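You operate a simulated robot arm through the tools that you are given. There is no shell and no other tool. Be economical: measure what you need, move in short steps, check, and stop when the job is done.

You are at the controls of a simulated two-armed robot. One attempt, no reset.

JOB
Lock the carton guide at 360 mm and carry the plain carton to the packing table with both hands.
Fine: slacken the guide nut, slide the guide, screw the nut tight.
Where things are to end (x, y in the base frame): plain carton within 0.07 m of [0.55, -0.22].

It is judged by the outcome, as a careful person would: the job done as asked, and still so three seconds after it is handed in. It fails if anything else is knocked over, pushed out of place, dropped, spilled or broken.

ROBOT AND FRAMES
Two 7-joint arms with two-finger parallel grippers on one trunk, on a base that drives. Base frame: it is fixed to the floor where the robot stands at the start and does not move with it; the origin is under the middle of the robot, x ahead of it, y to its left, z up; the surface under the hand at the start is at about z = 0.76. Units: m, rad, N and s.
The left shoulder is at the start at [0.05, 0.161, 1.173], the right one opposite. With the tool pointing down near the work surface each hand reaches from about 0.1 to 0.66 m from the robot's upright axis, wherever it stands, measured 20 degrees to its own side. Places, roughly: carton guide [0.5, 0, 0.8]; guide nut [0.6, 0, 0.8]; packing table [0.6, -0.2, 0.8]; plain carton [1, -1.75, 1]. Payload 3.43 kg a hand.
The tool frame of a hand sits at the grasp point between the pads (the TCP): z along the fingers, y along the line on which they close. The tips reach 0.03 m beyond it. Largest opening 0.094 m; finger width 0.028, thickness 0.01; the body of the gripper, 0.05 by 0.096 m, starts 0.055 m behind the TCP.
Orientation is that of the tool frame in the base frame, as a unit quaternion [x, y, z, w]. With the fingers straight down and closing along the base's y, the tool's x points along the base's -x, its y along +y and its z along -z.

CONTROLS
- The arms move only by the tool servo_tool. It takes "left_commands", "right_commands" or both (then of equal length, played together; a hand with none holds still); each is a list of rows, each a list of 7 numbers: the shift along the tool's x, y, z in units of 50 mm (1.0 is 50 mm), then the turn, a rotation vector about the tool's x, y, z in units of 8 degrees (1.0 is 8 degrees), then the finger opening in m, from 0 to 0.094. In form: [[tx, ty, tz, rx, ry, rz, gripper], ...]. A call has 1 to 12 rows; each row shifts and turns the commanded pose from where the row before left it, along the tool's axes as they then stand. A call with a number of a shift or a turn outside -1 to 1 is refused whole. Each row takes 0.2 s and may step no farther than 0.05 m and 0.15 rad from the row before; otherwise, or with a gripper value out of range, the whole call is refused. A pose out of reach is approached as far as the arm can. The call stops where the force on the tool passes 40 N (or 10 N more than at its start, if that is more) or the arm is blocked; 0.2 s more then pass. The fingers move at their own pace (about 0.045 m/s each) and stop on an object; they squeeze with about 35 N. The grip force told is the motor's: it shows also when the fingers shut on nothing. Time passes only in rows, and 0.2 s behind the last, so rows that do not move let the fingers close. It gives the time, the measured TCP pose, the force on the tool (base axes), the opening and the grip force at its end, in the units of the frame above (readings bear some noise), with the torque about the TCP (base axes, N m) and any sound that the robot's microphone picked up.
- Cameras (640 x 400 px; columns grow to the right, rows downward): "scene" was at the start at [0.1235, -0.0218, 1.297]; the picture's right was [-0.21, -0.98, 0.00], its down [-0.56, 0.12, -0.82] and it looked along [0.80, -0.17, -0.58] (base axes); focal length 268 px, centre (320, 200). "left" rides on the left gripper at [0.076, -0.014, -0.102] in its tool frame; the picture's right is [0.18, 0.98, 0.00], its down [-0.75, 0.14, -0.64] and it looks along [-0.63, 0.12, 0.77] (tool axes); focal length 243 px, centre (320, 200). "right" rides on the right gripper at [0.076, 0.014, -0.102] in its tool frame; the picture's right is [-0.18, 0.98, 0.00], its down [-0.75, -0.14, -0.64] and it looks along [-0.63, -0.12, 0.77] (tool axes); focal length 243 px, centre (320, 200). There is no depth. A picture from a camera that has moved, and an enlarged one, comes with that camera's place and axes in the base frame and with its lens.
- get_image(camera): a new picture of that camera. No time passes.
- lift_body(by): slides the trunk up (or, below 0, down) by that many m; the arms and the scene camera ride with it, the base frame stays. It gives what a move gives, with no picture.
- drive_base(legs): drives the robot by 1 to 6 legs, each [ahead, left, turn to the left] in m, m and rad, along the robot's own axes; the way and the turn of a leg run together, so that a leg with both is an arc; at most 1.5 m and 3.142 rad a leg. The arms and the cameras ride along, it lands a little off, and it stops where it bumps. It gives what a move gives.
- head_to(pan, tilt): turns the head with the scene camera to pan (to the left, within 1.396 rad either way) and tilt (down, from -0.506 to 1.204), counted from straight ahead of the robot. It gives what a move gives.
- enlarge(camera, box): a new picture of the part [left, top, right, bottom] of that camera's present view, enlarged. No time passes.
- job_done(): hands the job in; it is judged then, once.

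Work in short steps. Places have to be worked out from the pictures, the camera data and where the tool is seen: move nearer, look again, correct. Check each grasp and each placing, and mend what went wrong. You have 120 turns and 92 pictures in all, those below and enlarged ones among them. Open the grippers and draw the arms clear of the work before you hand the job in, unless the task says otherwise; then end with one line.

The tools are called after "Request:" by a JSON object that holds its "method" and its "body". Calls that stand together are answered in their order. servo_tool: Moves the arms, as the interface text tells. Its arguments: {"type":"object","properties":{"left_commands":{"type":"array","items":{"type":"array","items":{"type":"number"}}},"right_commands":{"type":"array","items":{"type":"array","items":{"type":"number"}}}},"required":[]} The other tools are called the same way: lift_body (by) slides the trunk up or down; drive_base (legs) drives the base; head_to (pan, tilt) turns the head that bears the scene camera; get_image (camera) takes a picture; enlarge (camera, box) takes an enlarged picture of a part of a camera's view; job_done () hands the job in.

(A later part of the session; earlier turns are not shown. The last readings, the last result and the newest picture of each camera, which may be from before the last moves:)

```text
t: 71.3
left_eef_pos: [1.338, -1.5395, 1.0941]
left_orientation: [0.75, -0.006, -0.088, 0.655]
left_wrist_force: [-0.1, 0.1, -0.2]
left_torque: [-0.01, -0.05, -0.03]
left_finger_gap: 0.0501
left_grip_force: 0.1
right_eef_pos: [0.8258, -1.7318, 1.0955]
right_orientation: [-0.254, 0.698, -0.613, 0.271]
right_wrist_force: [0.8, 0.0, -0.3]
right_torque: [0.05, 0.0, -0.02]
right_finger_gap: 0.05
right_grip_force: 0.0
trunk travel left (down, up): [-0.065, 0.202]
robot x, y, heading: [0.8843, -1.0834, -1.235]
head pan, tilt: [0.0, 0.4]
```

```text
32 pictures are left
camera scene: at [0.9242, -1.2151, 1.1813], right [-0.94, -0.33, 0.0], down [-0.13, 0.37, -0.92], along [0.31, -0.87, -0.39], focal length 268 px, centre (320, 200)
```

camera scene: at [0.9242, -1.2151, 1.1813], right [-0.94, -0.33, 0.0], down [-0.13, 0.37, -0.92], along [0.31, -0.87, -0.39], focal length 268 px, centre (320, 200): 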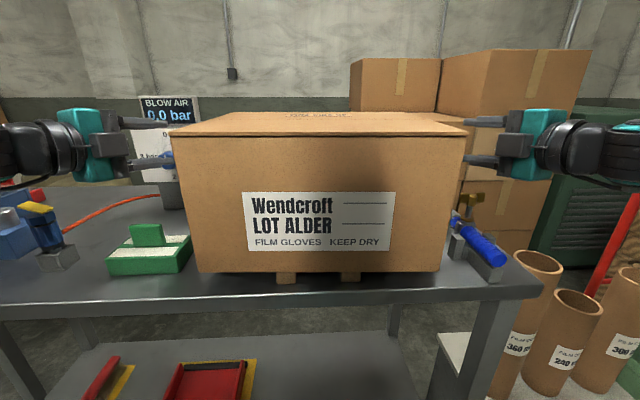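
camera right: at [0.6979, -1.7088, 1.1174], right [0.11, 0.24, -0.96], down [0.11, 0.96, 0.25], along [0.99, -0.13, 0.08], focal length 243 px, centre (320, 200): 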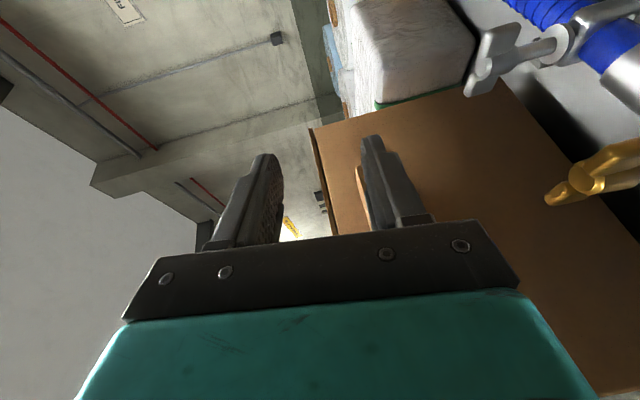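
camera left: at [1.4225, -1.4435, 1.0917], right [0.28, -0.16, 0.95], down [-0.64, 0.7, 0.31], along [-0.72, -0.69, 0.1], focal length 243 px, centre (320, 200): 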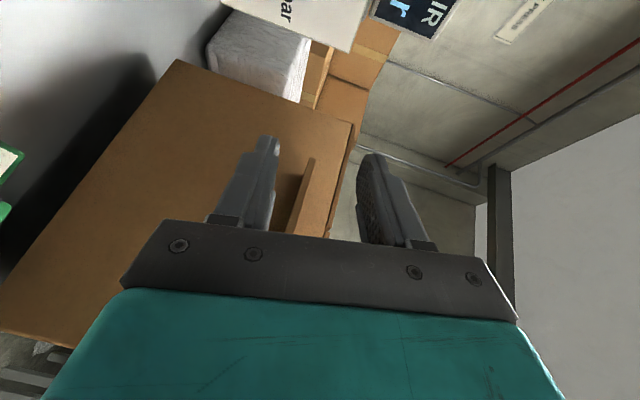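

The hands flank the tabs at z≈1.095. I move both straight inward (left 0.060, right 0.050) so the fingers straddle the tabs.

Request:
{"method": "servo_tool", "body": {"left_commands": [[-0.38, -0.016, 0.135, 0, 0, 0, 0.05], [-0.38, -0.016, 0.135, 0, 0, 0, 0.05], [-0.38, -0.016, 0.135, 0, 0, 0, 0.05], [0, 0, 0, 0, 0, 0, 0.05]], "right_commands": [[-0.345, 0.018, 0.045, 0, 0, 0, 0.05], [-0.345, 0.018, 0.045, 0, 0, 0, 0.05], [-0.345, 0.018, 0.045, 0, 0, 0, 0.05], [0, 0, 0, 0, 0, 0, 0.05]]}}

Request:
{"method": "enlarge", "body": {"camera": "left", "box": [190, 90, 430, 260]}}

Request:
{"method": "enlarge", "body": {"camera": "right", "box": [210, 90, 450, 260]}}

```text
t: 72.3
left_eef_pos: [1.2775, -1.5533, 1.096]
left_orientation: [0.75, -0.007, -0.086, 0.655]
left_wrist_force: [-0.1, -0.8, -0.4]
left_torque: [-0.01, 0.01, 0.0]
left_finger_gap: 0.0501
left_grip_force: 0.0
right_eef_pos: [0.8666, -1.7006, 1.0955]
right_orientation: [-0.254, 0.697, -0.613, 0.271]
right_wrist_force: [0.1, 0.9, -0.3]
right_torque: [-0.02, 0.0, -0.01]
right_finger_gap: 0.05
right_grip_force: 0.1
trunk travel left (down, up): [-0.065, 0.202]
robot x, y, heading: [0.883, -1.0844, -1.234]
head pan, tilt: [0.0, 0.4]
```

```text
2.35 times, centred on (310, 175) of left
camera zoom: at [1.3658, -1.46, 1.0862], right [0.28, -0.16, 0.94], down [-0.64, 0.7, 0.31], along [-0.72, -0.69, 0.1], focal length 571 px, centre (344, 259)
```

zoom: 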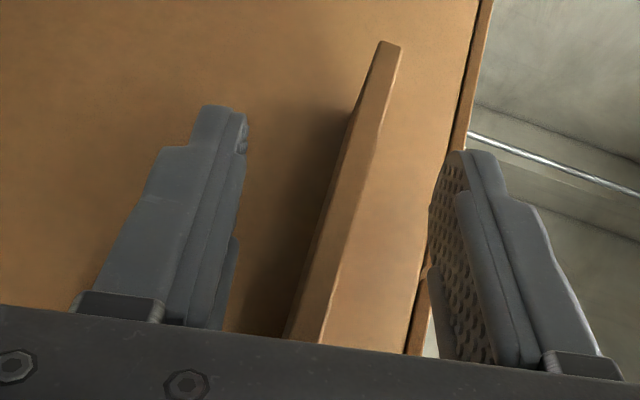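

```text
2.35 times, centred on (330, 175) of right
camera zoom: at [0.7402, -1.6772, 1.0875], right [0.11, 0.24, -0.96], down [0.11, 0.96, 0.25], along [0.99, -0.13, 0.08], focal length 571 px, centre (296, 259)
```

zoom: 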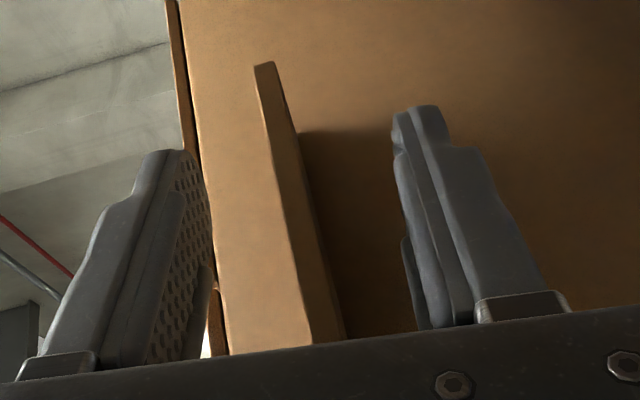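

The tabs sit well between the fingers on both sides. I close both grippers.

Request:
{"method": "servo_tool", "body": {"left_commands": [[0, 0, 0, 0, 0, 0, 0.03], [0, 0, 0, 0, 0, 0, 0.02], [0, 0, 0, 0, 0, 0, 0.0], [0, 0, 0, 0, 0, 0, 0.0], [0, 0, 0, 0, 0, 0, 0.0]], "right_commands": [[0, 0, 0, 0, 0, 0, 0.03], [0, 0, 0, 0, 0, 0, 0.02], [0, 0, 0, 0, 0, 0, 0.0], [0, 0, 0, 0, 0, 0, 0.0], [0, 0, 0, 0, 0, 0, 0.0]]}}

Request:
{"method": "enlarge", "body": {"camera": "left", "box": [190, 90, 430, 260]}}

Request:
{"method": "enlarge", "body": {"camera": "right", "box": [210, 90, 450, 260]}}

```text
t: 73.5
left_eef_pos: [1.2777, -1.554, 1.0996]
left_orientation: [0.749, -0.009, -0.086, 0.657]
left_wrist_force: [-0.9, -4.4, 4.2]
left_torque: [-1.96, -0.69, 0.15]
left_finger_gap: 0.0151
left_grip_force: 34.7
right_eef_pos: [0.8667, -1.7004, 1.0993]
right_orientation: [-0.255, 0.695, -0.615, 0.271]
right_wrist_force: [3.4, -3.8, 8.2]
right_torque: [-1.51, -0.6, 0.12]
right_finger_gap: 0.0125
right_grip_force: 35.5
trunk travel left (down, up): [-0.065, 0.202]
robot x, y, heading: [0.8841, -1.0866, -1.234]
head pan, tilt: [0.0, 0.4]
```

```text
2.35 times, centred on (310, 175) of left
camera zoom: at [1.3661, -1.4595, 1.0887], right [0.28, -0.16, 0.95], down [-0.64, 0.71, 0.31], along [-0.72, -0.69, 0.1], focal length 571 px, centre (344, 259)
```

zoom: 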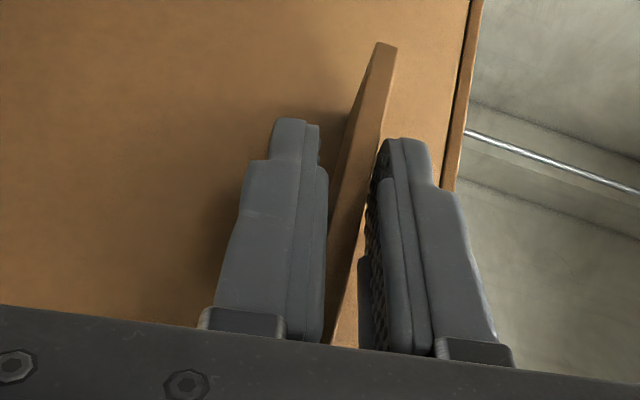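

```text
2.35 times, centred on (330, 175) of right
camera zoom: at [0.74, -1.6768, 1.0904], right [0.11, 0.24, -0.96], down [0.11, 0.96, 0.25], along [0.99, -0.13, 0.08], focal length 571 px, centre (296, 259)
```

zoom: 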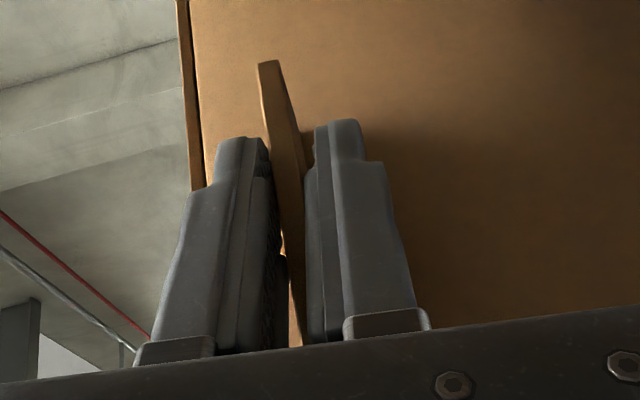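

Both tabs are held (gaps 15 and 12.5 mm, about 35 N). I lift with the trunk, which keeps the hands rigid to each other: 0.03 first.

Request:
{"method": "lift_body", "body": {"by": 0.03}}

Request:
{"method": "get_image", "body": {"camera": "scene"}}

```text
t: 74.3
left_eef_pos: [1.2782, -1.5529, 1.125]
left_orientation: [0.751, -0.006, -0.089, 0.654]
left_wrist_force: [0.0, -0.7, -2.6]
left_torque: [-0.17, 0.03, 0.0]
left_finger_gap: 0.0109
left_grip_force: 35.3
right_eef_pos: [0.8668, -1.7009, 1.1233]
right_orientation: [-0.254, 0.698, -0.612, 0.27]
right_wrist_force: [1.2, -0.2, -3.7]
right_torque: [0.15, 0.2, 0.0]
right_finger_gap: 0.0112
right_grip_force: 35.5
trunk travel left (down, up): [-0.095, 0.172]
robot x, y, heading: [0.8837, -1.0858, -1.234]
head pan, tilt: [0.0, 0.4]
```

```text
27 pictures are left
camera scene: at [0.9244, -1.2157, 1.2111], right [-0.94, -0.33, 0.0], down [-0.13, 0.37, -0.92], along [0.31, -0.87, -0.39], focal length 268 px, centre (320, 200)
```

scene: 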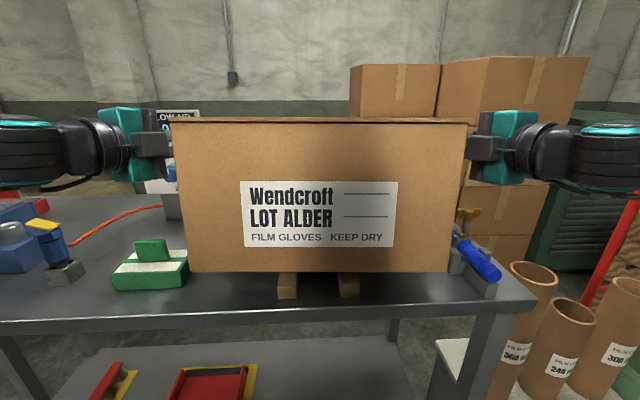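

The carton is coming up but seems to pitch slightly, front up. I lift a bit more and look.

Request:
{"method": "lift_body", "body": {"by": 0.03}}

Request:
{"method": "get_image", "body": {"camera": "scene"}}

Request:
{"method": "get_image", "body": {"camera": "right"}}

```text
t: 75.0
left_eef_pos: [1.2778, -1.5541, 1.1561]
left_orientation: [0.75, -0.006, -0.088, 0.655]
left_wrist_force: [0.0, 0.8, -2.8]
left_torque: [-0.19, 0.01, -0.15]
left_finger_gap: 0.0115
left_grip_force: 34.4
right_eef_pos: [0.868, -1.7019, 1.1559]
right_orientation: [-0.254, 0.697, -0.613, 0.271]
right_wrist_force: [1.3, 0.4, -3.6]
right_torque: [0.15, 0.19, 0.05]
right_finger_gap: 0.0109
right_grip_force: 35.2
trunk travel left (down, up): [-0.125, 0.142]
robot x, y, heading: [0.8817, -1.0844, -1.236]
head pan, tilt: [0.0, 0.4]
```

```text
26 pictures are left
camera scene: at [0.9244, -1.2158, 1.2412], right [-0.94, -0.33, 0.0], down [-0.13, 0.37, -0.92], along [0.31, -0.87, -0.39], focal length 268 px, centre (320, 200)
```

scene: 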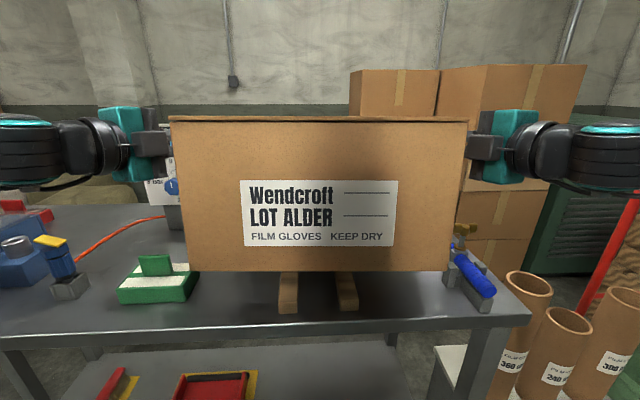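

```text
25 pictures are left
camera right: at [0.7401, -1.6779, 1.147], right [0.11, 0.24, -0.96], down [0.11, 0.96, 0.26], along [0.99, -0.13, 0.08], focal length 243 px, centre (320, 200)
```

right: 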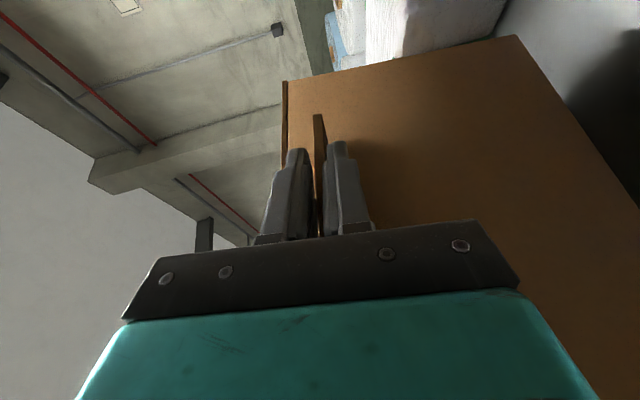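

The carton is up, light (about 6.5 N in all), and held level to within a few degrees. I back straight away from the bench, slowly, before going further.

Request:
{"method": "drive_base", "body": {"legs": [[-0.36, 0, 0]]}}

Request:
{"method": "get_image", "body": {"camera": "scene"}}

```text
t: 77.4
left_eef_pos: [1.1569, -1.2104, 1.1564]
left_orientation: [0.751, -0.007, -0.087, 0.655]
left_wrist_force: [0.0, 0.0, -2.4]
left_torque: [-0.14, -0.04, -0.07]
left_finger_gap: 0.011
left_grip_force: 34.9
right_eef_pos: [0.7467, -1.3584, 1.155]
right_orientation: [-0.254, 0.697, -0.613, 0.271]
right_wrist_force: [-0.1, 0.8, -3.7]
right_torque: [0.15, 0.16, 0.07]
right_finger_gap: 0.011
right_grip_force: 34.9
trunk travel left (down, up): [-0.125, 0.142]
robot x, y, heading: [0.7629, -0.7439, -1.231]
head pan, tilt: [0.0, 0.4]
```

```text
24 pictures are left
camera scene: at [0.8038, -0.8725, 1.2413], right [-0.94, -0.33, 0.0], down [-0.13, 0.37, -0.92], along [0.31, -0.87, -0.39], focal length 268 px, centre (320, 200)
```

scene: 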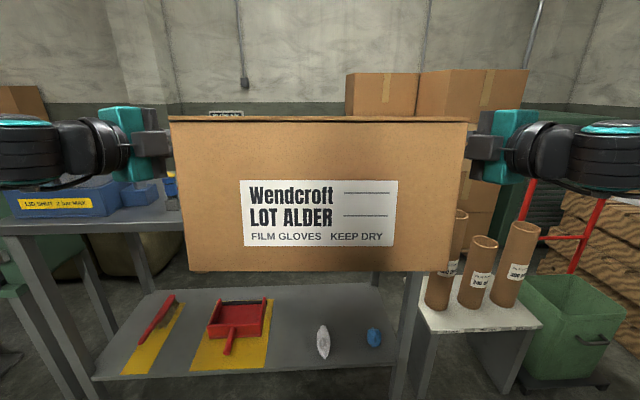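

It is held steadily. The packing table is lower than the bench, so I must test whether the arms can go lower relative to the trunk; I try 0.02 m, both together.

Request:
{"method": "servo_tool", "body": {"left_commands": [[0.024, -0.196, 0.025, 0, 0, 0, 0.0], [0.024, -0.196, 0.025, 0, 0, 0, 0.0], [0, 0, 0, 0, 0, 0, 0.0]], "right_commands": [[0.014, 0.198, 0.02, 0, 0, 0, 0.0], [0.014, 0.198, 0.02, 0, 0, 0, 0.0], [0, 0, 0, 0, 0, 0, 0.0]]}}

```text
t: 78.2
left_eef_pos: [1.157, -1.2108, 1.1363]
left_orientation: [0.751, -0.008, -0.088, 0.654]
left_wrist_force: [-2.3, 1.1, -1.8]
left_torque: [-0.32, 0.07, -0.24]
left_finger_gap: 0.0111
left_grip_force: 34.9
right_eef_pos: [0.7453, -1.3579, 1.1462]
right_orientation: [-0.254, 0.699, -0.611, 0.271]
right_wrist_force: [1.4, -0.9, -3.7]
right_torque: [0.16, 0.33, -0.44]
right_finger_gap: 0.0109
right_grip_force: 34.9
right hand out of reach, approached as far as the arm can: row 2
trunk travel left (down, up): [-0.125, 0.142]
robot x, y, heading: [0.7615, -0.7443, -1.231]
head pan, tilt: [0.0, 0.4]
```

The left hand reached but the right stopped after 0.009 m. I even them up again, reach 0.06 m farther forward where the arms are less folded, and try lowering there.

Request:
{"method": "servo_tool", "body": {"left_commands": [[0.165, 0.165, 0.337, 0, 0, 0, 0.0], [0.178, 0.066, 0.351, 0, 0, 0, 0.0], [0.178, 0.066, 0.351, 0, 0, 0, 0.0], [0, 0, 0, 0, 0, 0, 0.0]], "right_commands": [[0.162, -0.048, 0.363, 0, 0, 0, 0.0], [0.162, -0.048, 0.363, 0, 0, 0, 0.0], [0.162, -0.048, 0.363, 0, 0, 0, 0.0], [0, 0, 0, 0, 0, 0, 0.0]]}}

Request:
{"method": "servo_tool", "body": {"left_commands": [[0.024, -0.196, 0.025, 0, 0, 0, 0.0], [0.024, -0.196, 0.025, 0, 0, 0, 0.0], [0.024, -0.196, 0.025, 0, 0, 0, 0.0], [0, 0, 0, 0, 0, 0, 0.0]], "right_commands": [[0.014, 0.198, 0.02, 0, 0, 0, 0.0], [0.014, 0.198, 0.02, 0, 0, 0, 0.0], [0.014, 0.198, 0.02, 0, 0, 0, 0.0], [0, 0, 0, 0, 0, 0, 0.0]]}}

```text
t: 79.2
left_eef_pos: [1.1772, -1.2676, 1.141]
left_orientation: [0.751, -0.006, -0.088, 0.655]
left_wrist_force: [-2.7, 0.4, -2.6]
left_torque: [-0.25, 0.04, -0.37]
left_finger_gap: 0.0107
left_grip_force: 35.1
right_eef_pos: [0.767, -1.4154, 1.1459]
right_orientation: [-0.253, 0.699, -0.611, 0.271]
right_wrist_force: [1.9, -0.8, -3.3]
right_torque: [0.18, 0.23, 0.03]
right_finger_gap: 0.0111
right_grip_force: 35.1
trunk travel left (down, up): [-0.125, 0.142]
robot x, y, heading: [0.7655, -0.7463, -1.23]
head pan, tilt: [0.0, 0.4]
```

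```text
t: 80.2
left_eef_pos: [1.1775, -1.2675, 1.1187]
left_orientation: [0.753, -0.007, -0.089, 0.652]
left_wrist_force: [-6.0, 2.9, -0.7]
left_torque: [-0.62, 0.16, -1.01]
left_finger_gap: 0.0109
left_grip_force: 34.9
left hand out of reach, approached as far as the arm can: row 3
right_eef_pos: [0.766, -1.4151, 1.1459]
right_orientation: [-0.254, 0.7, -0.611, 0.27]
right_wrist_force: [6.6, -2.3, -4.7]
right_torque: [0.23, 0.68, -1.14]
right_finger_gap: 0.0115
right_grip_force: 35.0
right hand out of reach, approached as far as the arm can: row 1, 2, 3
trunk travel left (down, up): [-0.125, 0.142]
robot x, y, heading: [0.7643, -0.7446, -1.233]
head pan, tilt: [0.0, 0.4]
```

The right arm cannot go lower while pointing this far inward. I restore the left height, then turn both hands to point more straight ahead (the pads can pivot on the flat tabs), and test lowering again.

Request:
{"method": "servo_tool", "body": {"left_commands": [[-0.033, 0.265, -0.034, 0, 0, 0, 0.0], [-0.033, 0.265, -0.034, 0, 0, 0, 0.0], [0, 0, 0, -0.06, 0.49, -0.062, 0.0], [0, 0, 0, -0.06, 0.49, -0.062, 0.0], [0, 0, 0, -0.06, 0.49, -0.062, 0.0], [0, 0, 0, 0, 0, 0, 0.0]], "right_commands": [[0, 0, 0, 0, 0, 0, 0.0], [0, 0, 0, 0, 0, 0, 0.0], [0, 0, 0, 0.033, 0.497, 0.05, 0.0], [0, 0, 0, 0.033, 0.497, 0.05, 0.0], [0, 0, 0, 0.033, 0.497, 0.05, 0.0], [0, 0, 0, 0, 0, 0, 0.0]]}}

Request:
{"method": "get_image", "body": {"camera": "scene"}}

```text
t: 81.6
left_eef_pos: [1.1789, -1.2678, 1.1461]
left_orientation: [0.748, 0.073, -0.017, 0.66]
left_wrist_force: [7.5, 2.7, -2.9]
left_torque: [-0.46, -0.07, -0.29]
left_finger_gap: 0.0109
left_grip_force: 35.1
right_eef_pos: [0.7651, -1.4153, 1.1471]
right_orientation: [-0.178, 0.72, -0.639, 0.203]
right_wrist_force: [-7.8, -3.2, -3.0]
right_torque: [0.42, 0.27, 0.33]
right_finger_gap: 0.011
right_grip_force: 35.2
trunk travel left (down, up): [-0.125, 0.142]
robot x, y, heading: [0.7619, -0.7496, -1.228]
head pan, tilt: [0.0, 0.4]
```

```text
23 pictures are left
camera scene: at [0.804, -0.8729, 1.2412], right [-0.94, -0.33, 0.0], down [-0.13, 0.37, -0.92], along [0.31, -0.87, -0.39], focal length 268 px, centre (320, 200)
```

scene: 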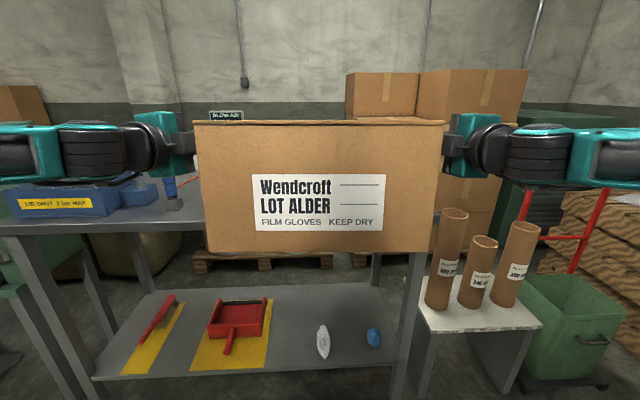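

That worked; yaw is now about 12–15° and the grip is firm. I test lowering by 0.03 m.

Request:
{"method": "servo_tool", "body": {"left_commands": [[0.024, -0.197, 0.026, 0, 0, 0, 0.0], [0.024, -0.197, 0.026, 0, 0, 0, 0.0], [0.024, -0.197, 0.026, 0, 0, 0, 0.0], [0, 0, 0, 0, 0, 0, 0.0]], "right_commands": [[0.013, 0.198, 0.02, 0, 0, 0, 0.0], [0.013, 0.198, 0.02, 0, 0, 0, 0.0], [0.013, 0.198, 0.02, 0, 0, 0, 0.0], [0, 0, 0, 0, 0, 0, 0.0]]}}

```text
t: 82.6
left_eef_pos: [1.178, -1.267, 1.1156]
left_orientation: [0.748, 0.073, -0.018, 0.66]
left_wrist_force: [12.7, 7.8, -2.8]
left_torque: [-0.65, 0.02, -1.01]
left_finger_gap: 0.0114
left_grip_force: 34.9
right_eef_pos: [0.7645, -1.4161, 1.1373]
right_orientation: [-0.177, 0.721, -0.638, 0.203]
right_wrist_force: [-12.8, -8.3, -3.3]
right_torque: [0.5, 0.47, -0.51]
right_finger_gap: 0.0117
right_grip_force: 35.0
right hand out of reach, approached as far as the arm can: row 2, 3
trunk travel left (down, up): [-0.125, 0.142]
robot x, y, heading: [0.7598, -0.7432, -1.236]
head pan, tilt: [0.0, 0.4]
```

The gain is only about 1 cm, so this attitude cannot put the carton on the lower table. I'll set it back on its battens and regrip with a better arm posture. First I even up the hands, then drive back in by the 0.303 m that restores its place.

Request:
{"method": "servo_tool", "body": {"left_commands": [[-0.027, 0.217, -0.029, 0, 0, 0, 0.0], [-0.027, 0.217, -0.029, 0, 0, 0, 0.0], [0, 0, 0, 0, 0, 0, 0.0]], "right_commands": [[0, 0, 0, 0, 0, 0, 0.0], [0, 0, 0, 0, 0, 0, 0.0], [0, 0, 0, 0, 0, 0, 0.0]]}}

Request:
{"method": "lift_body", "body": {"by": 0.015}}

Request:
{"method": "drive_base", "body": {"legs": [[0.303, 0, 0]]}}

Request:
{"method": "get_image", "body": {"camera": "scene"}}

```text
t: 83.4
left_eef_pos: [1.1816, -1.2662, 1.1382]
left_orientation: [0.747, 0.073, -0.016, 0.66]
left_wrist_force: [18.4, 3.7, -2.3]
left_torque: [-0.5, -0.06, 0.14]
left_finger_gap: 0.0109
left_grip_force: 35.3
right_eef_pos: [0.7666, -1.4147, 1.1363]
right_orientation: [-0.179, 0.721, -0.638, 0.205]
right_wrist_force: [-18.4, -4.8, -3.0]
right_torque: [0.49, 0.19, 0.79]
right_finger_gap: 0.0114
right_grip_force: 35.0
trunk travel left (down, up): [-0.125, 0.142]
robot x, y, heading: [0.7605, -0.7454, -1.231]
head pan, tilt: [0.0, 0.4]
```

```text
t: 84.0
left_eef_pos: [1.1804, -1.2667, 1.1538]
left_orientation: [0.748, 0.073, -0.016, 0.66]
left_wrist_force: [17.6, 4.1, -2.5]
left_torque: [-0.52, -0.1, 0.16]
left_finger_gap: 0.0111
left_grip_force: 34.8
right_eef_pos: [0.7646, -1.4141, 1.1516]
right_orientation: [-0.179, 0.721, -0.637, 0.205]
right_wrist_force: [-17.8, -4.1, -3.0]
right_torque: [0.47, 0.22, 0.63]
right_finger_gap: 0.0113
right_grip_force: 35.5
trunk travel left (down, up): [-0.14, 0.127]
robot x, y, heading: [0.7602, -0.7452, -1.232]
head pan, tilt: [0.0, 0.4]
```

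```text
t: 86.0
left_eef_pos: [1.2807, -1.5492, 1.1528]
left_orientation: [0.748, 0.074, -0.015, 0.66]
left_wrist_force: [18.0, 5.5, -2.3]
left_torque: [-0.5, -0.05, 0.01]
left_finger_gap: 0.0111
left_grip_force: 35.3
right_eef_pos: [0.8664, -1.6987, 1.1514]
right_orientation: [-0.18, 0.72, -0.638, 0.204]
right_wrist_force: [-17.5, -5.2, -3.2]
right_torque: [0.47, 0.3, 0.37]
right_finger_gap: 0.011
right_grip_force: 34.8
trunk travel left (down, up): [-0.14, 0.127]
robot x, y, heading: [0.8616, -1.0262, -1.229]
head pan, tilt: [0.0, 0.4]
```

```text
22 pictures are left
camera scene: at [0.9043, -1.1564, 1.2561], right [-0.94, -0.33, 0.0], down [-0.13, 0.37, -0.92], along [0.31, -0.87, -0.39], focal length 268 px, centre (320, 200)
```

scene: 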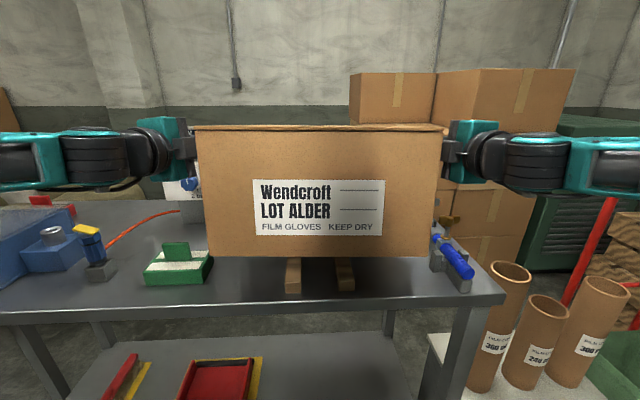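

It is back over the battens within 5 mm. I lower it with the trunk.

Request:
{"method": "lift_body", "body": {"by": -0.045}}

Request:
{"method": "lift_body", "body": {"by": -0.008}}

Request:
{"method": "get_image", "body": {"camera": "scene"}}

```text
t: 86.9
left_eef_pos: [1.2797, -1.5484, 1.1107]
left_orientation: [0.746, 0.074, -0.017, 0.662]
left_wrist_force: [0.7, 0.9, 2.5]
left_torque: [-0.9, -0.07, 0.03]
left_finger_gap: 0.011
left_grip_force: 35.1
right_eef_pos: [0.8671, -1.6975, 1.1093]
right_orientation: [-0.179, 0.719, -0.64, 0.205]
right_wrist_force: [-1.0, 1.3, 2.5]
right_torque: [0.17, 0.08, -0.03]
right_finger_gap: 0.0111
right_grip_force: 34.9
trunk travel left (down, up): [-0.095, 0.172]
robot x, y, heading: [0.8652, -1.0262, -1.228]
head pan, tilt: [0.0, 0.4]
```

```text
t: 87.5
left_eef_pos: [1.2799, -1.5454, 1.107]
left_orientation: [0.743, 0.073, -0.015, 0.665]
left_wrist_force: [1.2, 8.6, 10.4]
left_torque: [-1.7, -0.46, -0.47]
left_finger_gap: 0.0119
left_grip_force: 35.1
right_eef_pos: [0.8655, -1.6928, 1.1069]
right_orientation: [-0.179, 0.716, -0.643, 0.205]
right_wrist_force: [-3.3, 5.9, 17.0]
right_torque: [-0.16, -0.3, -0.09]
right_finger_gap: 0.0108
right_grip_force: 35.0
trunk travel left (down, up): [-0.087, 0.18]
robot x, y, heading: [0.8606, -1.0243, -1.234]
head pan, tilt: [0.0, 0.4]
```

```text
21 pictures are left
camera scene: at [0.9029, -1.151, 1.2043], right [-0.94, -0.33, 0.0], down [-0.13, 0.36, -0.92], along [0.31, -0.87, -0.38], focal length 268 px, centre (320, 200)
```

scene: 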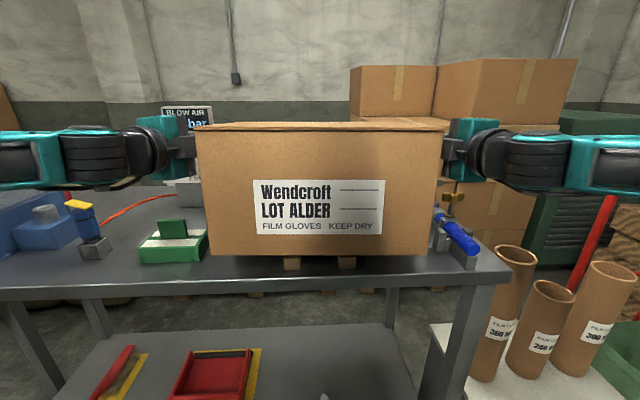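

It is bearing on the battens with only a small tilt left. I ease it down a little more, then open the fingers slowly.

Request:
{"method": "lift_body", "body": {"by": -0.005}}

Request:
{"method": "servo_tool", "body": {"left_commands": [[0, 0, 0, 0, 0, 0, 0.016], [0, 0, 0, 0, 0, 0, 0.022], [0, 0, 0, 0, 0, 0, 0.03], [0, 0, 0, 0, 0, 0, 0.04], [0, 0, 0, 0, 0, 0, 0.04]], "right_commands": [[0, 0, 0, 0, 0, 0, 0.016], [0, 0, 0, 0, 0, 0, 0.022], [0, 0, 0, 0, 0, 0, 0.03], [0, 0, 0, 0, 0, 0, 0.04], [0, 0, 0, 0, 0, 0, 0.04]]}}

Request:
{"method": "get_image", "body": {"camera": "right"}}

Request:
{"method": "get_image", "body": {"camera": "scene"}}

```text
t: 88.0
left_eef_pos: [1.2786, -1.5429, 1.1023]
left_orientation: [0.743, 0.073, -0.015, 0.665]
left_wrist_force: [2.5, 10.3, 14.8]
left_torque: [-2.14, -0.72, -0.89]
left_finger_gap: 0.0128
left_grip_force: 35.0
right_eef_pos: [0.8657, -1.692, 1.1044]
right_orientation: [-0.178, 0.715, -0.644, 0.206]
right_wrist_force: [-5.7, 4.7, 21.1]
right_torque: [-0.49, -0.55, 0.11]
right_finger_gap: 0.0111
right_grip_force: 35.4
trunk travel left (down, up): [-0.082, 0.185]
robot x, y, heading: [0.8605, -1.0302, -1.231]
head pan, tilt: [0.0, 0.4]
```

```text
t: 89.2
left_eef_pos: [1.2807, -1.5497, 1.0954]
left_orientation: [0.747, 0.073, -0.016, 0.661]
left_wrist_force: [-0.1, -0.2, 0.3]
left_torque: [-0.03, 0.01, -0.04]
left_finger_gap: 0.0398
left_grip_force: 0.0
right_eef_pos: [0.867, -1.6971, 1.0939]
right_orientation: [-0.18, 0.721, -0.637, 0.205]
right_wrist_force: [0.1, 0.3, -0.3]
right_torque: [0.01, -0.02, 0.01]
right_finger_gap: 0.04
right_grip_force: 0.0
trunk travel left (down, up): [-0.082, 0.185]
robot x, y, heading: [0.8618, -1.0285, -1.228]
head pan, tilt: [0.0, 0.4]
```

```text
20 pictures are left
camera right: at [0.7475, -1.6482, 1.0855], right [0.16, 0.21, -0.96], down [0.31, 0.92, 0.26], along [0.94, -0.33, 0.08], focal length 243 px, centre (320, 200)
```

right: 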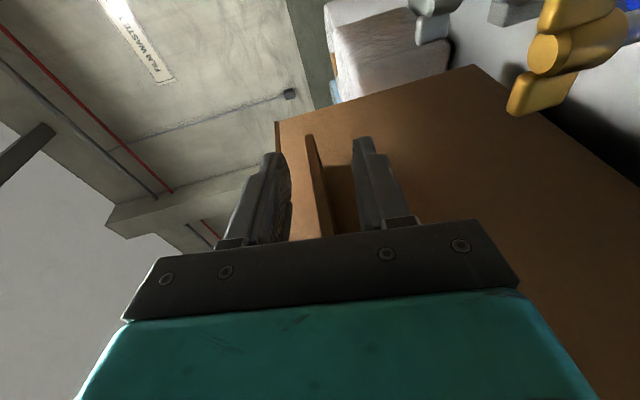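

```text
19 pictures are left
camera scene: at [0.904, -1.1554, 1.1983], right [-0.94, -0.33, 0.0], down [-0.13, 0.37, -0.92], along [0.31, -0.87, -0.39], focal length 268 px, centre (320, 200)
```

scene: 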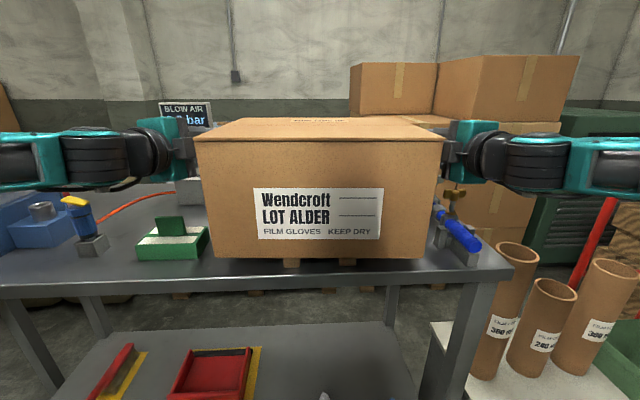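

The carton is level on its battens and free. I drive straight back 0.3 m. Then I pitch both hands down to reset the arm posture before levelling again from low down.

Request:
{"method": "drive_base", "body": {"legs": [[-0.3, 0, 0]]}}

Request:
{"method": "servo_tool", "body": {"left_commands": [[0, 0, 0, 1, 0, 0, 0.05], [0, 0, 0, 1, 0, 0, 0.05], [0, 0, 0, 1, 0, 0, 0.05], [0, 0, 0, 1, 0, 0, 0.05], [0, 0, 0, 1, 0, 0, 0.05], [0, 0, 0, 1, 0, 0, 0.05], [0, 0, 0, 1, 0, 0, 0.05], [0, 0, 0, 1, 0, 0, 0.05], [0, 0, 0, 1, 0, 0, 0.05], [0, 0, 0, 1, 0, 0, 0.05]], "right_commands": [[0, 0, 0, -1, 0, 0, 0.05], [0, 0, 0, -1, 0, 0, 0.05], [0, 0, 0, -1, 0, 0, 0.05], [0, 0, 0, -1, 0, 0, 0.05], [0, 0, 0, -1, 0, 0, 0.05], [0, 0, 0, -1, 0, 0, 0.05], [0, 0, 0, -1, 0, 0, 0.05], [0, 0, 0, -1, 0, 0, 0.05], [0, 0, 0, -1, 0, 0, 0.05], [0, 0, 0, -1, 0, 0, 0.05]]}}

```text
t: 91.3
left_eef_pos: [1.1812, -1.2654, 1.096]
left_orientation: [0.747, 0.076, -0.014, 0.661]
left_wrist_force: [0.7, 0.8, -0.7]
left_torque: [0.0, -0.04, -0.01]
left_finger_gap: 0.04
left_grip_force: 0.0
right_eef_pos: [0.7681, -1.4154, 1.0938]
right_orientation: [-0.181, 0.72, -0.638, 0.205]
right_wrist_force: [-0.6, -0.2, -0.1]
right_torque: [0.04, -0.04, 0.0]
right_finger_gap: 0.04
right_grip_force: 0.1
trunk travel left (down, up): [-0.082, 0.185]
robot x, y, heading: [0.764, -0.7459, -1.23]
head pan, tilt: [0.0, 0.4]
```

```text
t: 93.5
left_eef_pos: [0.935, -1.0961, 0.8054]
left_orientation: [0.987, 0.059, -0.054, 0.143]
left_wrist_force: [0.5, 0.1, -1.0]
left_torque: [0.05, 0.0, 0.0]
left_finger_gap: 0.0498
left_grip_force: 0.1
left hand out of reach, approached as far as the arm can: row 2, 3, 4, 5, 6, 7, 8, 9, 10
right_eef_pos: [0.7932, -1.098, 0.7682]
right_orientation: [-0.269, 0.96, -0.06, 0.05]
right_wrist_force: [0.8, 0.1, 0.3]
right_torque: [0.01, 0.02, 0.05]
right_finger_gap: 0.0503
right_grip_force: 0.1
right hand out of reach, approached as far as the arm can: row 2, 3, 4, 5, 6, 7, 8, 9, 10
trunk travel left (down, up): [-0.082, 0.185]
robot x, y, heading: [0.763, -0.7432, -1.227]
head pan, tilt: [0.0, 0.4]
```

The hands dropped well inward during that turn, so a joint must be at its limit. I look before moving on.

Request:
{"method": "get_image", "body": {"camera": "scene"}}

```text
18 pictures are left
camera scene: at [0.8042, -0.8733, 1.1984], right [-0.94, -0.34, 0.0], down [-0.13, 0.37, -0.92], along [0.31, -0.87, -0.39], focal length 268 px, centre (320, 200)
```

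scene: 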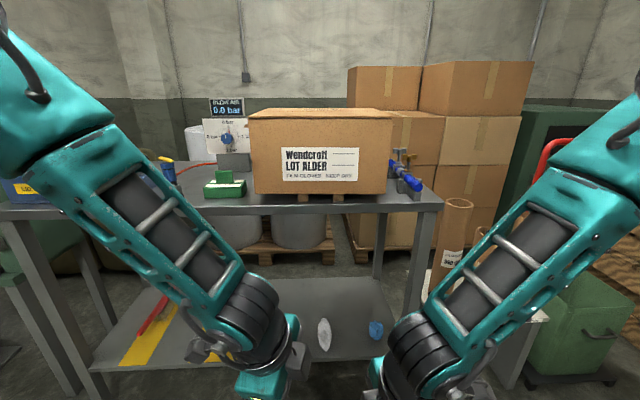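

The elbows are winged up and out with the forearms sloping down. I spread the hands to about 0.27 m lateral, 0.52 m ahead and z 0.98 while they point down, then test levelling from there.

Request:
{"method": "servo_tool", "body": {"left_commands": [[0.568, 0.317, -0.442, 0, 0, 0, 0.05], [0.568, 0.317, -0.442, 0, 0, 0, 0.05], [0.568, 0.317, -0.442, 0, 0, 0, 0.05], [0.568, 0.317, -0.442, 0, 0, 0, 0.05], [0.568, 0.317, -0.442, 0, 0, 0, 0.05], [0.568, 0.317, -0.442, 0, 0, 0, 0.05], [0.568, 0.317, -0.442, 0, 0, 0, 0.05], [0.568, 0.317, -0.442, 0, 0, 0, 0.05]], "right_commands": [[0.495, -0.4125, -0.51, 0, 0, 0, 0.05], [0.495, -0.4125, -0.51, 0, 0, 0, 0.05], [0.495, -0.4125, -0.51, 0, 0, 0, 0.05], [0.495, -0.4125, -0.51, 0, 0, 0, 0.05], [0.495, -0.4125, -0.51, 0, 0, 0, 0.05], [0.495, -0.4125, -0.51, 0, 0, 0, 0.05], [0.495, -0.4125, -0.51, 0, 0, 0, 0.05], [0.495, -0.4125, -0.51, 0, 0, 0, 0.05]]}}

Request:
{"method": "servo_tool", "body": {"left_commands": [[0, 0, 0, -1, 0, 0, 0.05], [0, 0, 0, -1, 0, 0, 0.05], [0, 0, 0, -1, 0, 0, 0.05], [0, 0, 0, -1, 0, 0, 0.05]], "right_commands": [[0, 0, 0, 1, 0, 0, 0.05], [0, 0, 0, 1, 0, 0, 0.05], [0, 0, 0, 1, 0, 0, 0.05], [0, 0, 0, 1, 0, 0, 0.05]]}}

```text
t: 95.3
left_eef_pos: [0.9817, -1.0214, 0.8259]
left_orientation: [0.988, 0.056, -0.054, 0.134]
left_wrist_force: [0.0, -0.6, -0.1]
left_torque: [0.01, -0.02, -0.01]
left_finger_gap: 0.0501
left_grip_force: 0.1
left hand out of reach, approached as far as the arm can: row 1, 2, 3, 4, 5, 6, 7, 8
right_eef_pos: [0.7558, -1.0774, 0.8063]
right_orientation: [-0.267, 0.96, -0.063, 0.051]
right_wrist_force: [-0.7, 0.3, -0.4]
right_torque: [0.0, 0.0, 0.01]
right_finger_gap: 0.05
right_grip_force: 0.1
right hand out of reach, approached as far as the arm can: row 1, 2, 3, 4, 5, 6, 7, 8
trunk travel left (down, up): [-0.082, 0.185]
robot x, y, heading: [0.7589, -0.7449, -1.226]
head pan, tilt: [0.0, 0.4]
```

```text
t: 96.3
left_eef_pos: [0.9807, -1.047, 0.8146]
left_orientation: [0.926, 0.068, -0.039, 0.369]
left_wrist_force: [-0.1, -0.6, -0.3]
left_torque: [0.0, -0.01, 0.02]
left_finger_gap: 0.05
left_grip_force: 0.0
left hand out of reach, approached as far as the arm can: row 2, 3, 4
right_eef_pos: [0.7765, -1.0983, 0.7914]
right_orientation: [-0.243, 0.906, -0.323, 0.125]
right_wrist_force: [0.9, 0.9, -0.5]
right_torque: [0.0, 0.0, -0.02]
right_finger_gap: 0.0499
right_grip_force: 0.0
right hand out of reach, approached as far as the arm can: row 2, 3, 4
trunk travel left (down, up): [-0.082, 0.185]
robot x, y, heading: [0.7611, -0.7469, -1.223]
head pan, tilt: [0.0, 0.4]
```

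These attitudes are stuck: with the cameras outward the wrist roll is at its limit. The roll range lies the other way, as in the nut turns, so I'll use the flipped roll with cameras inward. I undo the pitch and turn each hand 180° about its pointing axis.

Request:
{"method": "servo_tool", "body": {"left_commands": [[0, 0, 0, 1, 0, 0, 0.05], [0, 0, 0, 1, 0, 0, 0.05], [0, 0, 0, 1, 0, 0, 0.05], [0, 0, 0, 1, 0, 0, 0.05], [0, 0, 0, 0, 0, -1, 0.05], [0, 0, 0, 0, 0, -1, 0.05], [0, 0, 0, 0, 0, -1, 0.05], [0, 0, 0, 0, 0, -1, 0.05], [0, 0, 0, 0, 0, -1, 0.05], [0, 0, 0, 0, 0, -1, 0.05], [0, 0, 0, 0, 0, -1, 0.05], [0, 0, 0, 0, 0, -1, 0.05]], "right_commands": [[0, 0, 0, -1, 0, 0, 0.05], [0, 0, 0, -1, 0, 0, 0.05], [0, 0, 0, -1, 0, 0, 0.05], [0, 0, 0, -1, 0, 0, 0.05], [0, 0, 0, 0, 0, 1, 0.05], [0, 0, 0, 0, 0, 1, 0.05], [0, 0, 0, 0, 0, 1, 0.05], [0, 0, 0, 0, 0, 1, 0.05], [0, 0, 0, 0, 0, 1, 0.05], [0, 0, 0, 0, 0, 1, 0.05], [0, 0, 0, 0, 0, 1, 0.05], [0, 0, 0, 0, 0, 1, 0.05]]}}

Request:
{"method": "servo_tool", "body": {"left_commands": [[0, 0, 0, 0, 0, -1, 0.05], [0, 0, 0, 0, 0, -1, 0.05], [0, 0, 0, 0, 0, -1, 0.05], [0, 0, 0, 0, 0, -1, 0.05], [0, 0, 0, 0, 0, -1, 0.05], [0, 0, 0, 0, 0, -1, 0.05], [0, 0, 0, 0, 0, -1, 0.05], [0, 0, 0, 0, 0, -1, 0.05], [0, 0, 0, 0, 0, -1, 0.05], [0, 0, 0, 0, 0, -1, 0.05], [0, 0, 0, 0, 0, -1, 0.05], [0, 0, 0, 0, 0, -1, 0.05]], "right_commands": [[0, 0, 0, 0, 0, 1, 0.05], [0, 0, 0, 0, 0, 1, 0.05], [0, 0, 0, 0, 0, 1, 0.05], [0, 0, 0, 0, 0, 1, 0.05], [0, 0, 0, 0, 0, 1, 0.05], [0, 0, 0, 0, 0, 1, 0.05], [0, 0, 0, 0, 0, 1, 0.05], [0, 0, 0, 0, 0, 1, 0.05], [0, 0, 0, 0, 0, 1, 0.05], [0, 0, 0, 0, 0, 1, 0.05], [0, 0, 0, 0, 0, 1, 0.05], [0, 0, 0, 0, 0, 1, 0.05]]}}

```text
t: 98.9
left_eef_pos: [0.9616, -1.0302, 0.8014]
left_orientation: [0.813, 0.571, -0.099, 0.054]
left_wrist_force: [-0.4, 0.1, 0.0]
left_torque: [-0.02, -0.01, -0.01]
left_finger_gap: 0.0498
left_grip_force: 0.1
left hand out of reach, approached as far as the arm can: row 4
right_eef_pos: [0.778, -1.091, 0.7871]
right_orientation: [0.283, 0.956, -0.025, 0.077]
right_wrist_force: [1.0, -0.2, -0.3]
right_torque: [0.0, 0.03, 0.03]
right_finger_gap: 0.0498
right_grip_force: 0.1
right hand out of reach, approached as far as the arm can: row 4
trunk travel left (down, up): [-0.082, 0.185]
robot x, y, heading: [0.7638, -0.7463, -1.221]
head pan, tilt: [0.0, 0.4]
```

```text
t: 101.5
left_eef_pos: [0.9623, -1.0304, 0.8009]
left_orientation: [0.12, 0.986, -0.106, -0.038]
left_wrist_force: [-0.8, -0.6, 0.1]
left_torque: [-0.02, 0.02, 0.02]
left_finger_gap: 0.0499
left_grip_force: 0.1
right_eef_pos: [0.7779, -1.0894, 0.7876]
right_orientation: [0.899, 0.43, 0.04, 0.07]
right_wrist_force: [0.5, 0.5, -0.4]
right_torque: [-0.02, 0.02, -0.01]
right_finger_gap: 0.05
right_grip_force: 0.0
trunk travel left (down, up): [-0.082, 0.185]
robot x, y, heading: [0.7669, -0.7462, -1.227]
head pan, tilt: [0.0, 0.4]
```

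There are no limits now and the hands are free. I spread them (0.48 ahead, ±0.30 lateral, z≈1.0) and then pitch them up to level.

Request:
{"method": "servo_tool", "body": {"left_commands": [[-0.618, -0.125, -0.516, 0, 0, 0, 0.05], [-0.618, -0.125, -0.516, 0, 0, 0, 0.05], [-0.618, -0.125, -0.516, 0, 0, 0, 0.05], [-0.618, -0.125, -0.516, 0, 0, 0, 0.05], [-0.618, -0.125, -0.516, 0, 0, 0, 0.05], [-0.618, -0.125, -0.516, 0, 0, 0, 0.05], [-0.618, -0.125, -0.516, 0, 0, 0, 0.05], [-0.618, -0.125, -0.516, 0, 0, 0, 0.05]], "right_commands": [[-0.609, 0.157, -0.52, 0, 0, 0, 0.05], [-0.609, 0.157, -0.52, 0, 0, 0, 0.05], [-0.609, 0.157, -0.52, 0, 0, 0, 0.05], [-0.609, 0.157, -0.52, 0, 0, 0, 0.05], [-0.609, 0.157, -0.52, 0, 0, 0, 0.05], [-0.609, 0.157, -0.52, 0, 0, 0, 0.05], [-0.609, 0.157, -0.52, 0, 0, 0, 0.05], [-0.609, 0.157, -0.52, 0, 0, 0, 0.05]]}}

Request:
{"method": "servo_tool", "body": {"left_commands": [[0, 0, 0, 1, 0, 0, 0.05], [0, 0, 0, 1, 0, 0, 0.05], [0, 0, 0, 1, 0, 0, 0.05], [0, 0, 0, 1, 0, 0, 0.05], [0, 0, 0, 1, 0, 0, 0.05], [0, 0, 0, 1, 0, 0, 0.05], [0, 0, 0, 1, 0, 0, 0.05], [0, 0, 0, 1, 0, 0, 0.05], [0, 0, 0, 1, 0, 0, 0.05], [0, 0, 0, 0.5, 0, 0, 0.05]], "right_commands": [[0, 0, 0, -1, 0, 0, 0.05], [0, 0, 0, -1, 0, 0, 0.05], [0, 0, 0, -1, 0, 0, 0.05], [0, 0, 0, -1, 0, 0, 0.05], [0, 0, 0, -1, 0, 0, 0.05], [0, 0, 0, -1, 0, 0, 0.05], [0, 0, 0, -1, 0, 0, 0.05], [0, 0, 0, -1, 0, 0, 0.05], [0, 0, 0, -1, 0, 0, 0.05], [0, 0, 0, -1, 0, 0, 0.05]]}}

Request:
{"method": "get_image", "body": {"camera": "scene"}}

```text
t: 103.3
left_eef_pos: [1.2109, -1.0957, 1.0002]
left_orientation: [0.12, 0.986, -0.107, -0.039]
left_wrist_force: [0.5, -0.3, -0.8]
left_torque: [0.02, -0.03, 0.03]
left_finger_gap: 0.0499
left_grip_force: 0.0
right_eef_pos: [0.6473, -1.2997, 1.0016]
right_orientation: [0.899, 0.431, 0.04, 0.069]
right_wrist_force: [-0.8, 1.3, -0.3]
right_torque: [0.01, -0.03, -0.03]
right_finger_gap: 0.0499
right_grip_force: 0.0
trunk travel left (down, up): [-0.082, 0.185]
robot x, y, heading: [0.7584, -0.7472, -1.231]
head pan, tilt: [0.0, 0.4]
```

```text
t: 105.5
left_eef_pos: [1.2107, -1.0939, 1.0012]
left_orientation: [0.079, 0.755, -0.643, -0.101]
left_wrist_force: [0.0, 1.0, -0.2]
left_torque: [0.0, 0.01, -0.03]
left_finger_gap: 0.0498
left_grip_force: 0.1
left hand out of reach, approached as far as the arm can: row 9
right_eef_pos: [0.6473, -1.2993, 1.0002]
right_orientation: [0.644, 0.305, 0.307, 0.631]
right_wrist_force: [0.6, -0.2, 0.1]
right_torque: [0.02, 0.01, -0.02]
right_finger_gap: 0.0499
right_grip_force: 0.0
trunk travel left (down, up): [-0.082, 0.185]
robot x, y, heading: [0.7603, -0.7451, -1.226]
head pan, tilt: [0.0, 0.4]
```

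```text
17 pictures are left
camera scene: at [0.8041, -0.8735, 1.1983], right [-0.94, -0.34, 0.0], down [-0.13, 0.37, -0.92], along [0.31, -0.87, -0.39], focal length 268 px, centre (320, 200)
```

scene: 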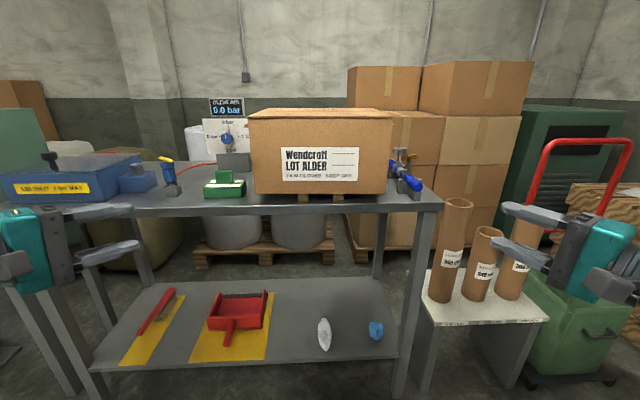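

Now the arms hold the hands level at z 1.0, low and wide: exactly what the table needs. I finish levelling the left hand (8.7° left) and raise both hands toward tab height with the trunk.

Request:
{"method": "servo_tool", "body": {"left_commands": [[0, 0, 0, 0.5, 0, 0, 0.05], [0, 0, 0, 0.5, 0, 0.3, 0.05], [0, 0, 0, 0, 0, 0, 0.05]]}}

Request:
{"method": "lift_body", "body": {"by": 0.096}}

```text
t: 106.3
left_eef_pos: [1.2185, -1.0897, 1.0041]
left_orientation: [0.086, 0.735, -0.668, -0.085]
left_wrist_force: [-0.7, -0.7, 0.8]
left_torque: [0.03, 0.02, -0.01]
left_finger_gap: 0.05
left_grip_force: 0.0
left hand out of reach, approached as far as the arm can: row 1
right_eef_pos: [0.6465, -1.2982, 0.9998]
right_orientation: [0.643, 0.305, 0.308, 0.632]
right_wrist_force: [0.7, 0.2, 0.1]
right_torque: [-0.02, 0.01, 0.01]
right_finger_gap: 0.0499
right_grip_force: 0.0
trunk travel left (down, up): [-0.082, 0.185]
robot x, y, heading: [0.764, -0.748, -1.232]
head pan, tilt: [0.0, 0.4]
```

```text
t: 107.6
left_eef_pos: [1.2187, -1.0896, 1.0997]
left_orientation: [0.085, 0.734, -0.668, -0.085]
left_wrist_force: [0.1, -0.7, -0.1]
left_torque: [0.0, 0.01, 0.03]
left_finger_gap: 0.0505
left_grip_force: 0.0
right_eef_pos: [0.6467, -1.2997, 1.0964]
right_orientation: [0.644, 0.305, 0.308, 0.631]
right_wrist_force: [0.2, -0.4, -0.5]
right_torque: [0.02, -0.02, 0.03]
right_finger_gap: 0.0499
right_grip_force: 0.0
trunk travel left (down, up): [-0.178, 0.089]
robot x, y, heading: [0.7639, -0.7448, -1.229]
head pan, tilt: [0.0, 0.4]
```

The left hand is within 5° of level, and the trunk now has 0.178 m of downward travel, enough for the table. I reach both hands 0.06 m forward and then drive in beside the tabs.

Request:
{"method": "servo_tool", "body": {"left_commands": [[-0.329, -0.05, 0.499, 0, 0, 0, 0.05], [-0.329, -0.05, 0.499, 0, 0, 0, 0.05], [0, 0, 0, 0, 0, 0, 0.05]], "right_commands": [[-0.316, 0.012, 0.51, 0, 0, 0, 0.05], [-0.316, 0.012, 0.51, 0, 0, 0, 0.05], [0, 0, 0, 0, 0, 0, 0.05]]}}

Request:
{"method": "drive_base", "body": {"legs": [[0.373, 0, 0]]}}

Request:
{"method": "get_image", "body": {"camera": "scene"}}

```text
t: 108.4
left_eef_pos: [1.2388, -1.1466, 1.1004]
left_orientation: [0.085, 0.733, -0.669, -0.084]
left_wrist_force: [1.0, 0.4, 0.4]
left_torque: [0.04, -0.02, -0.04]
left_finger_gap: 0.0502
left_grip_force: 0.1
left hand out of reach, approached as far as the arm can: row 1
right_eef_pos: [0.6675, -1.3557, 1.0957]
right_orientation: [0.644, 0.305, 0.308, 0.63]
right_wrist_force: [0.5, -0.7, 0.4]
right_torque: [-0.01, -0.02, -0.01]
right_finger_gap: 0.05
right_grip_force: 0.1
trunk travel left (down, up): [-0.178, 0.089]
robot x, y, heading: [0.762, -0.7467, -1.228]
head pan, tilt: [0.0, 0.4]
```

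```text
t: 110.7
left_eef_pos: [1.3638, -1.4953, 1.0999]
left_orientation: [0.084, 0.735, -0.667, -0.084]
left_wrist_force: [0.0, -0.7, 0.1]
left_torque: [-0.02, 0.03, 0.0]
left_finger_gap: 0.05
left_grip_force: 0.0
right_eef_pos: [0.7934, -1.7064, 1.0951]
right_orientation: [0.644, 0.304, 0.309, 0.63]
right_wrist_force: [0.2, -0.3, -0.5]
right_torque: [0.01, 0.03, 0.04]
right_finger_gap: 0.0502
right_grip_force: 0.1
trunk travel left (down, up): [-0.178, 0.089]
robot x, y, heading: [0.8893, -1.0953, -1.223]
head pan, tilt: [0.0, 0.4]
```

```text
16 pictures are left
camera scene: at [0.9301, -1.224, 1.2943], right [-0.94, -0.34, 0.0], down [-0.13, 0.37, -0.92], along [0.31, -0.87, -0.39], focal length 268 px, centre (320, 200)
```

scene: 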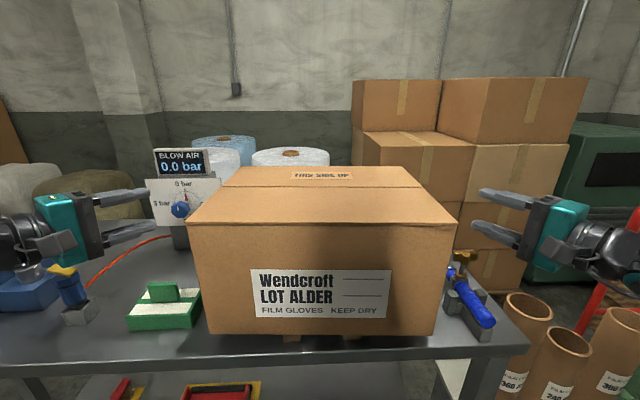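

The hands flank the carton (TCP l=0.786 and 0.178 in its frame). I move both inward onto the tabs at z≈1.096.

Request:
{"method": "servo_tool", "body": {"left_commands": [[0.394, -0.01, 0.3015, 0, 0, 0, 0.05], [0.394, -0.01, 0.3015, 0, 0, 0, 0.05], [0.394, -0.01, 0.3015, 0, 0, 0, 0.05], [0.36, -0.01, 0.28, 0, 0, 0, 0.05], [0, 0, 0, 0, 0, 0, 0.05]], "right_commands": [[0.31, 0, 0.192, 0, 0, 0, 0.05], [0.31, 0, 0.192, 0, 0, 0, 0.05], [0.31, 0, 0.192, 0, 0, 0, 0.05], [0.29, 0, 0.18, 0, 0, 0, 0.05], [0, 0, 0, 0, 0, 0, 0.05]]}}

Request:
{"method": "get_image", "body": {"camera": "left"}}

Request:
{"method": "get_image", "body": {"camera": "right"}}

```text
t: 111.9
left_eef_pos: [1.275, -1.5345, 1.0964]
left_orientation: [0.085, 0.735, -0.667, -0.083]
left_wrist_force: [0.0, -0.6, -0.2]
left_torque: [0.0, 0.01, -0.03]
left_finger_gap: 0.0499
left_grip_force: 0.0
right_eef_pos: [0.8617, -1.6808, 1.0952]
right_orientation: [0.643, 0.305, 0.308, 0.631]
right_wrist_force: [0.4, -0.9, -0.3]
right_torque: [-0.04, -0.01, 0.02]
right_finger_gap: 0.05
right_grip_force: 0.0
trunk travel left (down, up): [-0.178, 0.089]
robot x, y, heading: [0.8855, -1.0966, -1.222]
head pan, tilt: [0.0, 0.4]
```

```text
15 pictures are left
camera left: at [1.2257, -1.4185, 1.1207], right [-0.17, 0.13, -0.98], down [0.89, 0.46, -0.09], along [0.43, -0.88, -0.2], focal length 243 px, centre (320, 200)
```

left: 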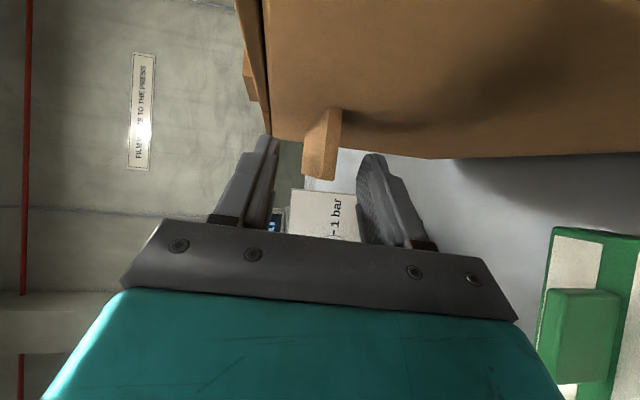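

```text
14 pictures are left
camera right: at [0.8276, -1.558, 1.1122], right [-0.11, -0.16, 0.98], down [-0.97, -0.19, -0.14], along [0.2, -0.97, -0.14], focal length 243 px, centre (320, 200)
```

right: 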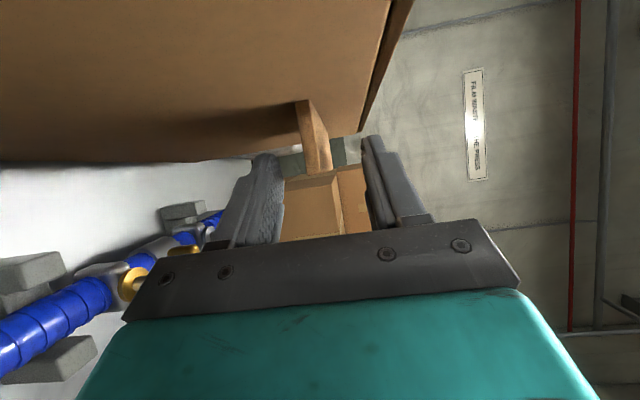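

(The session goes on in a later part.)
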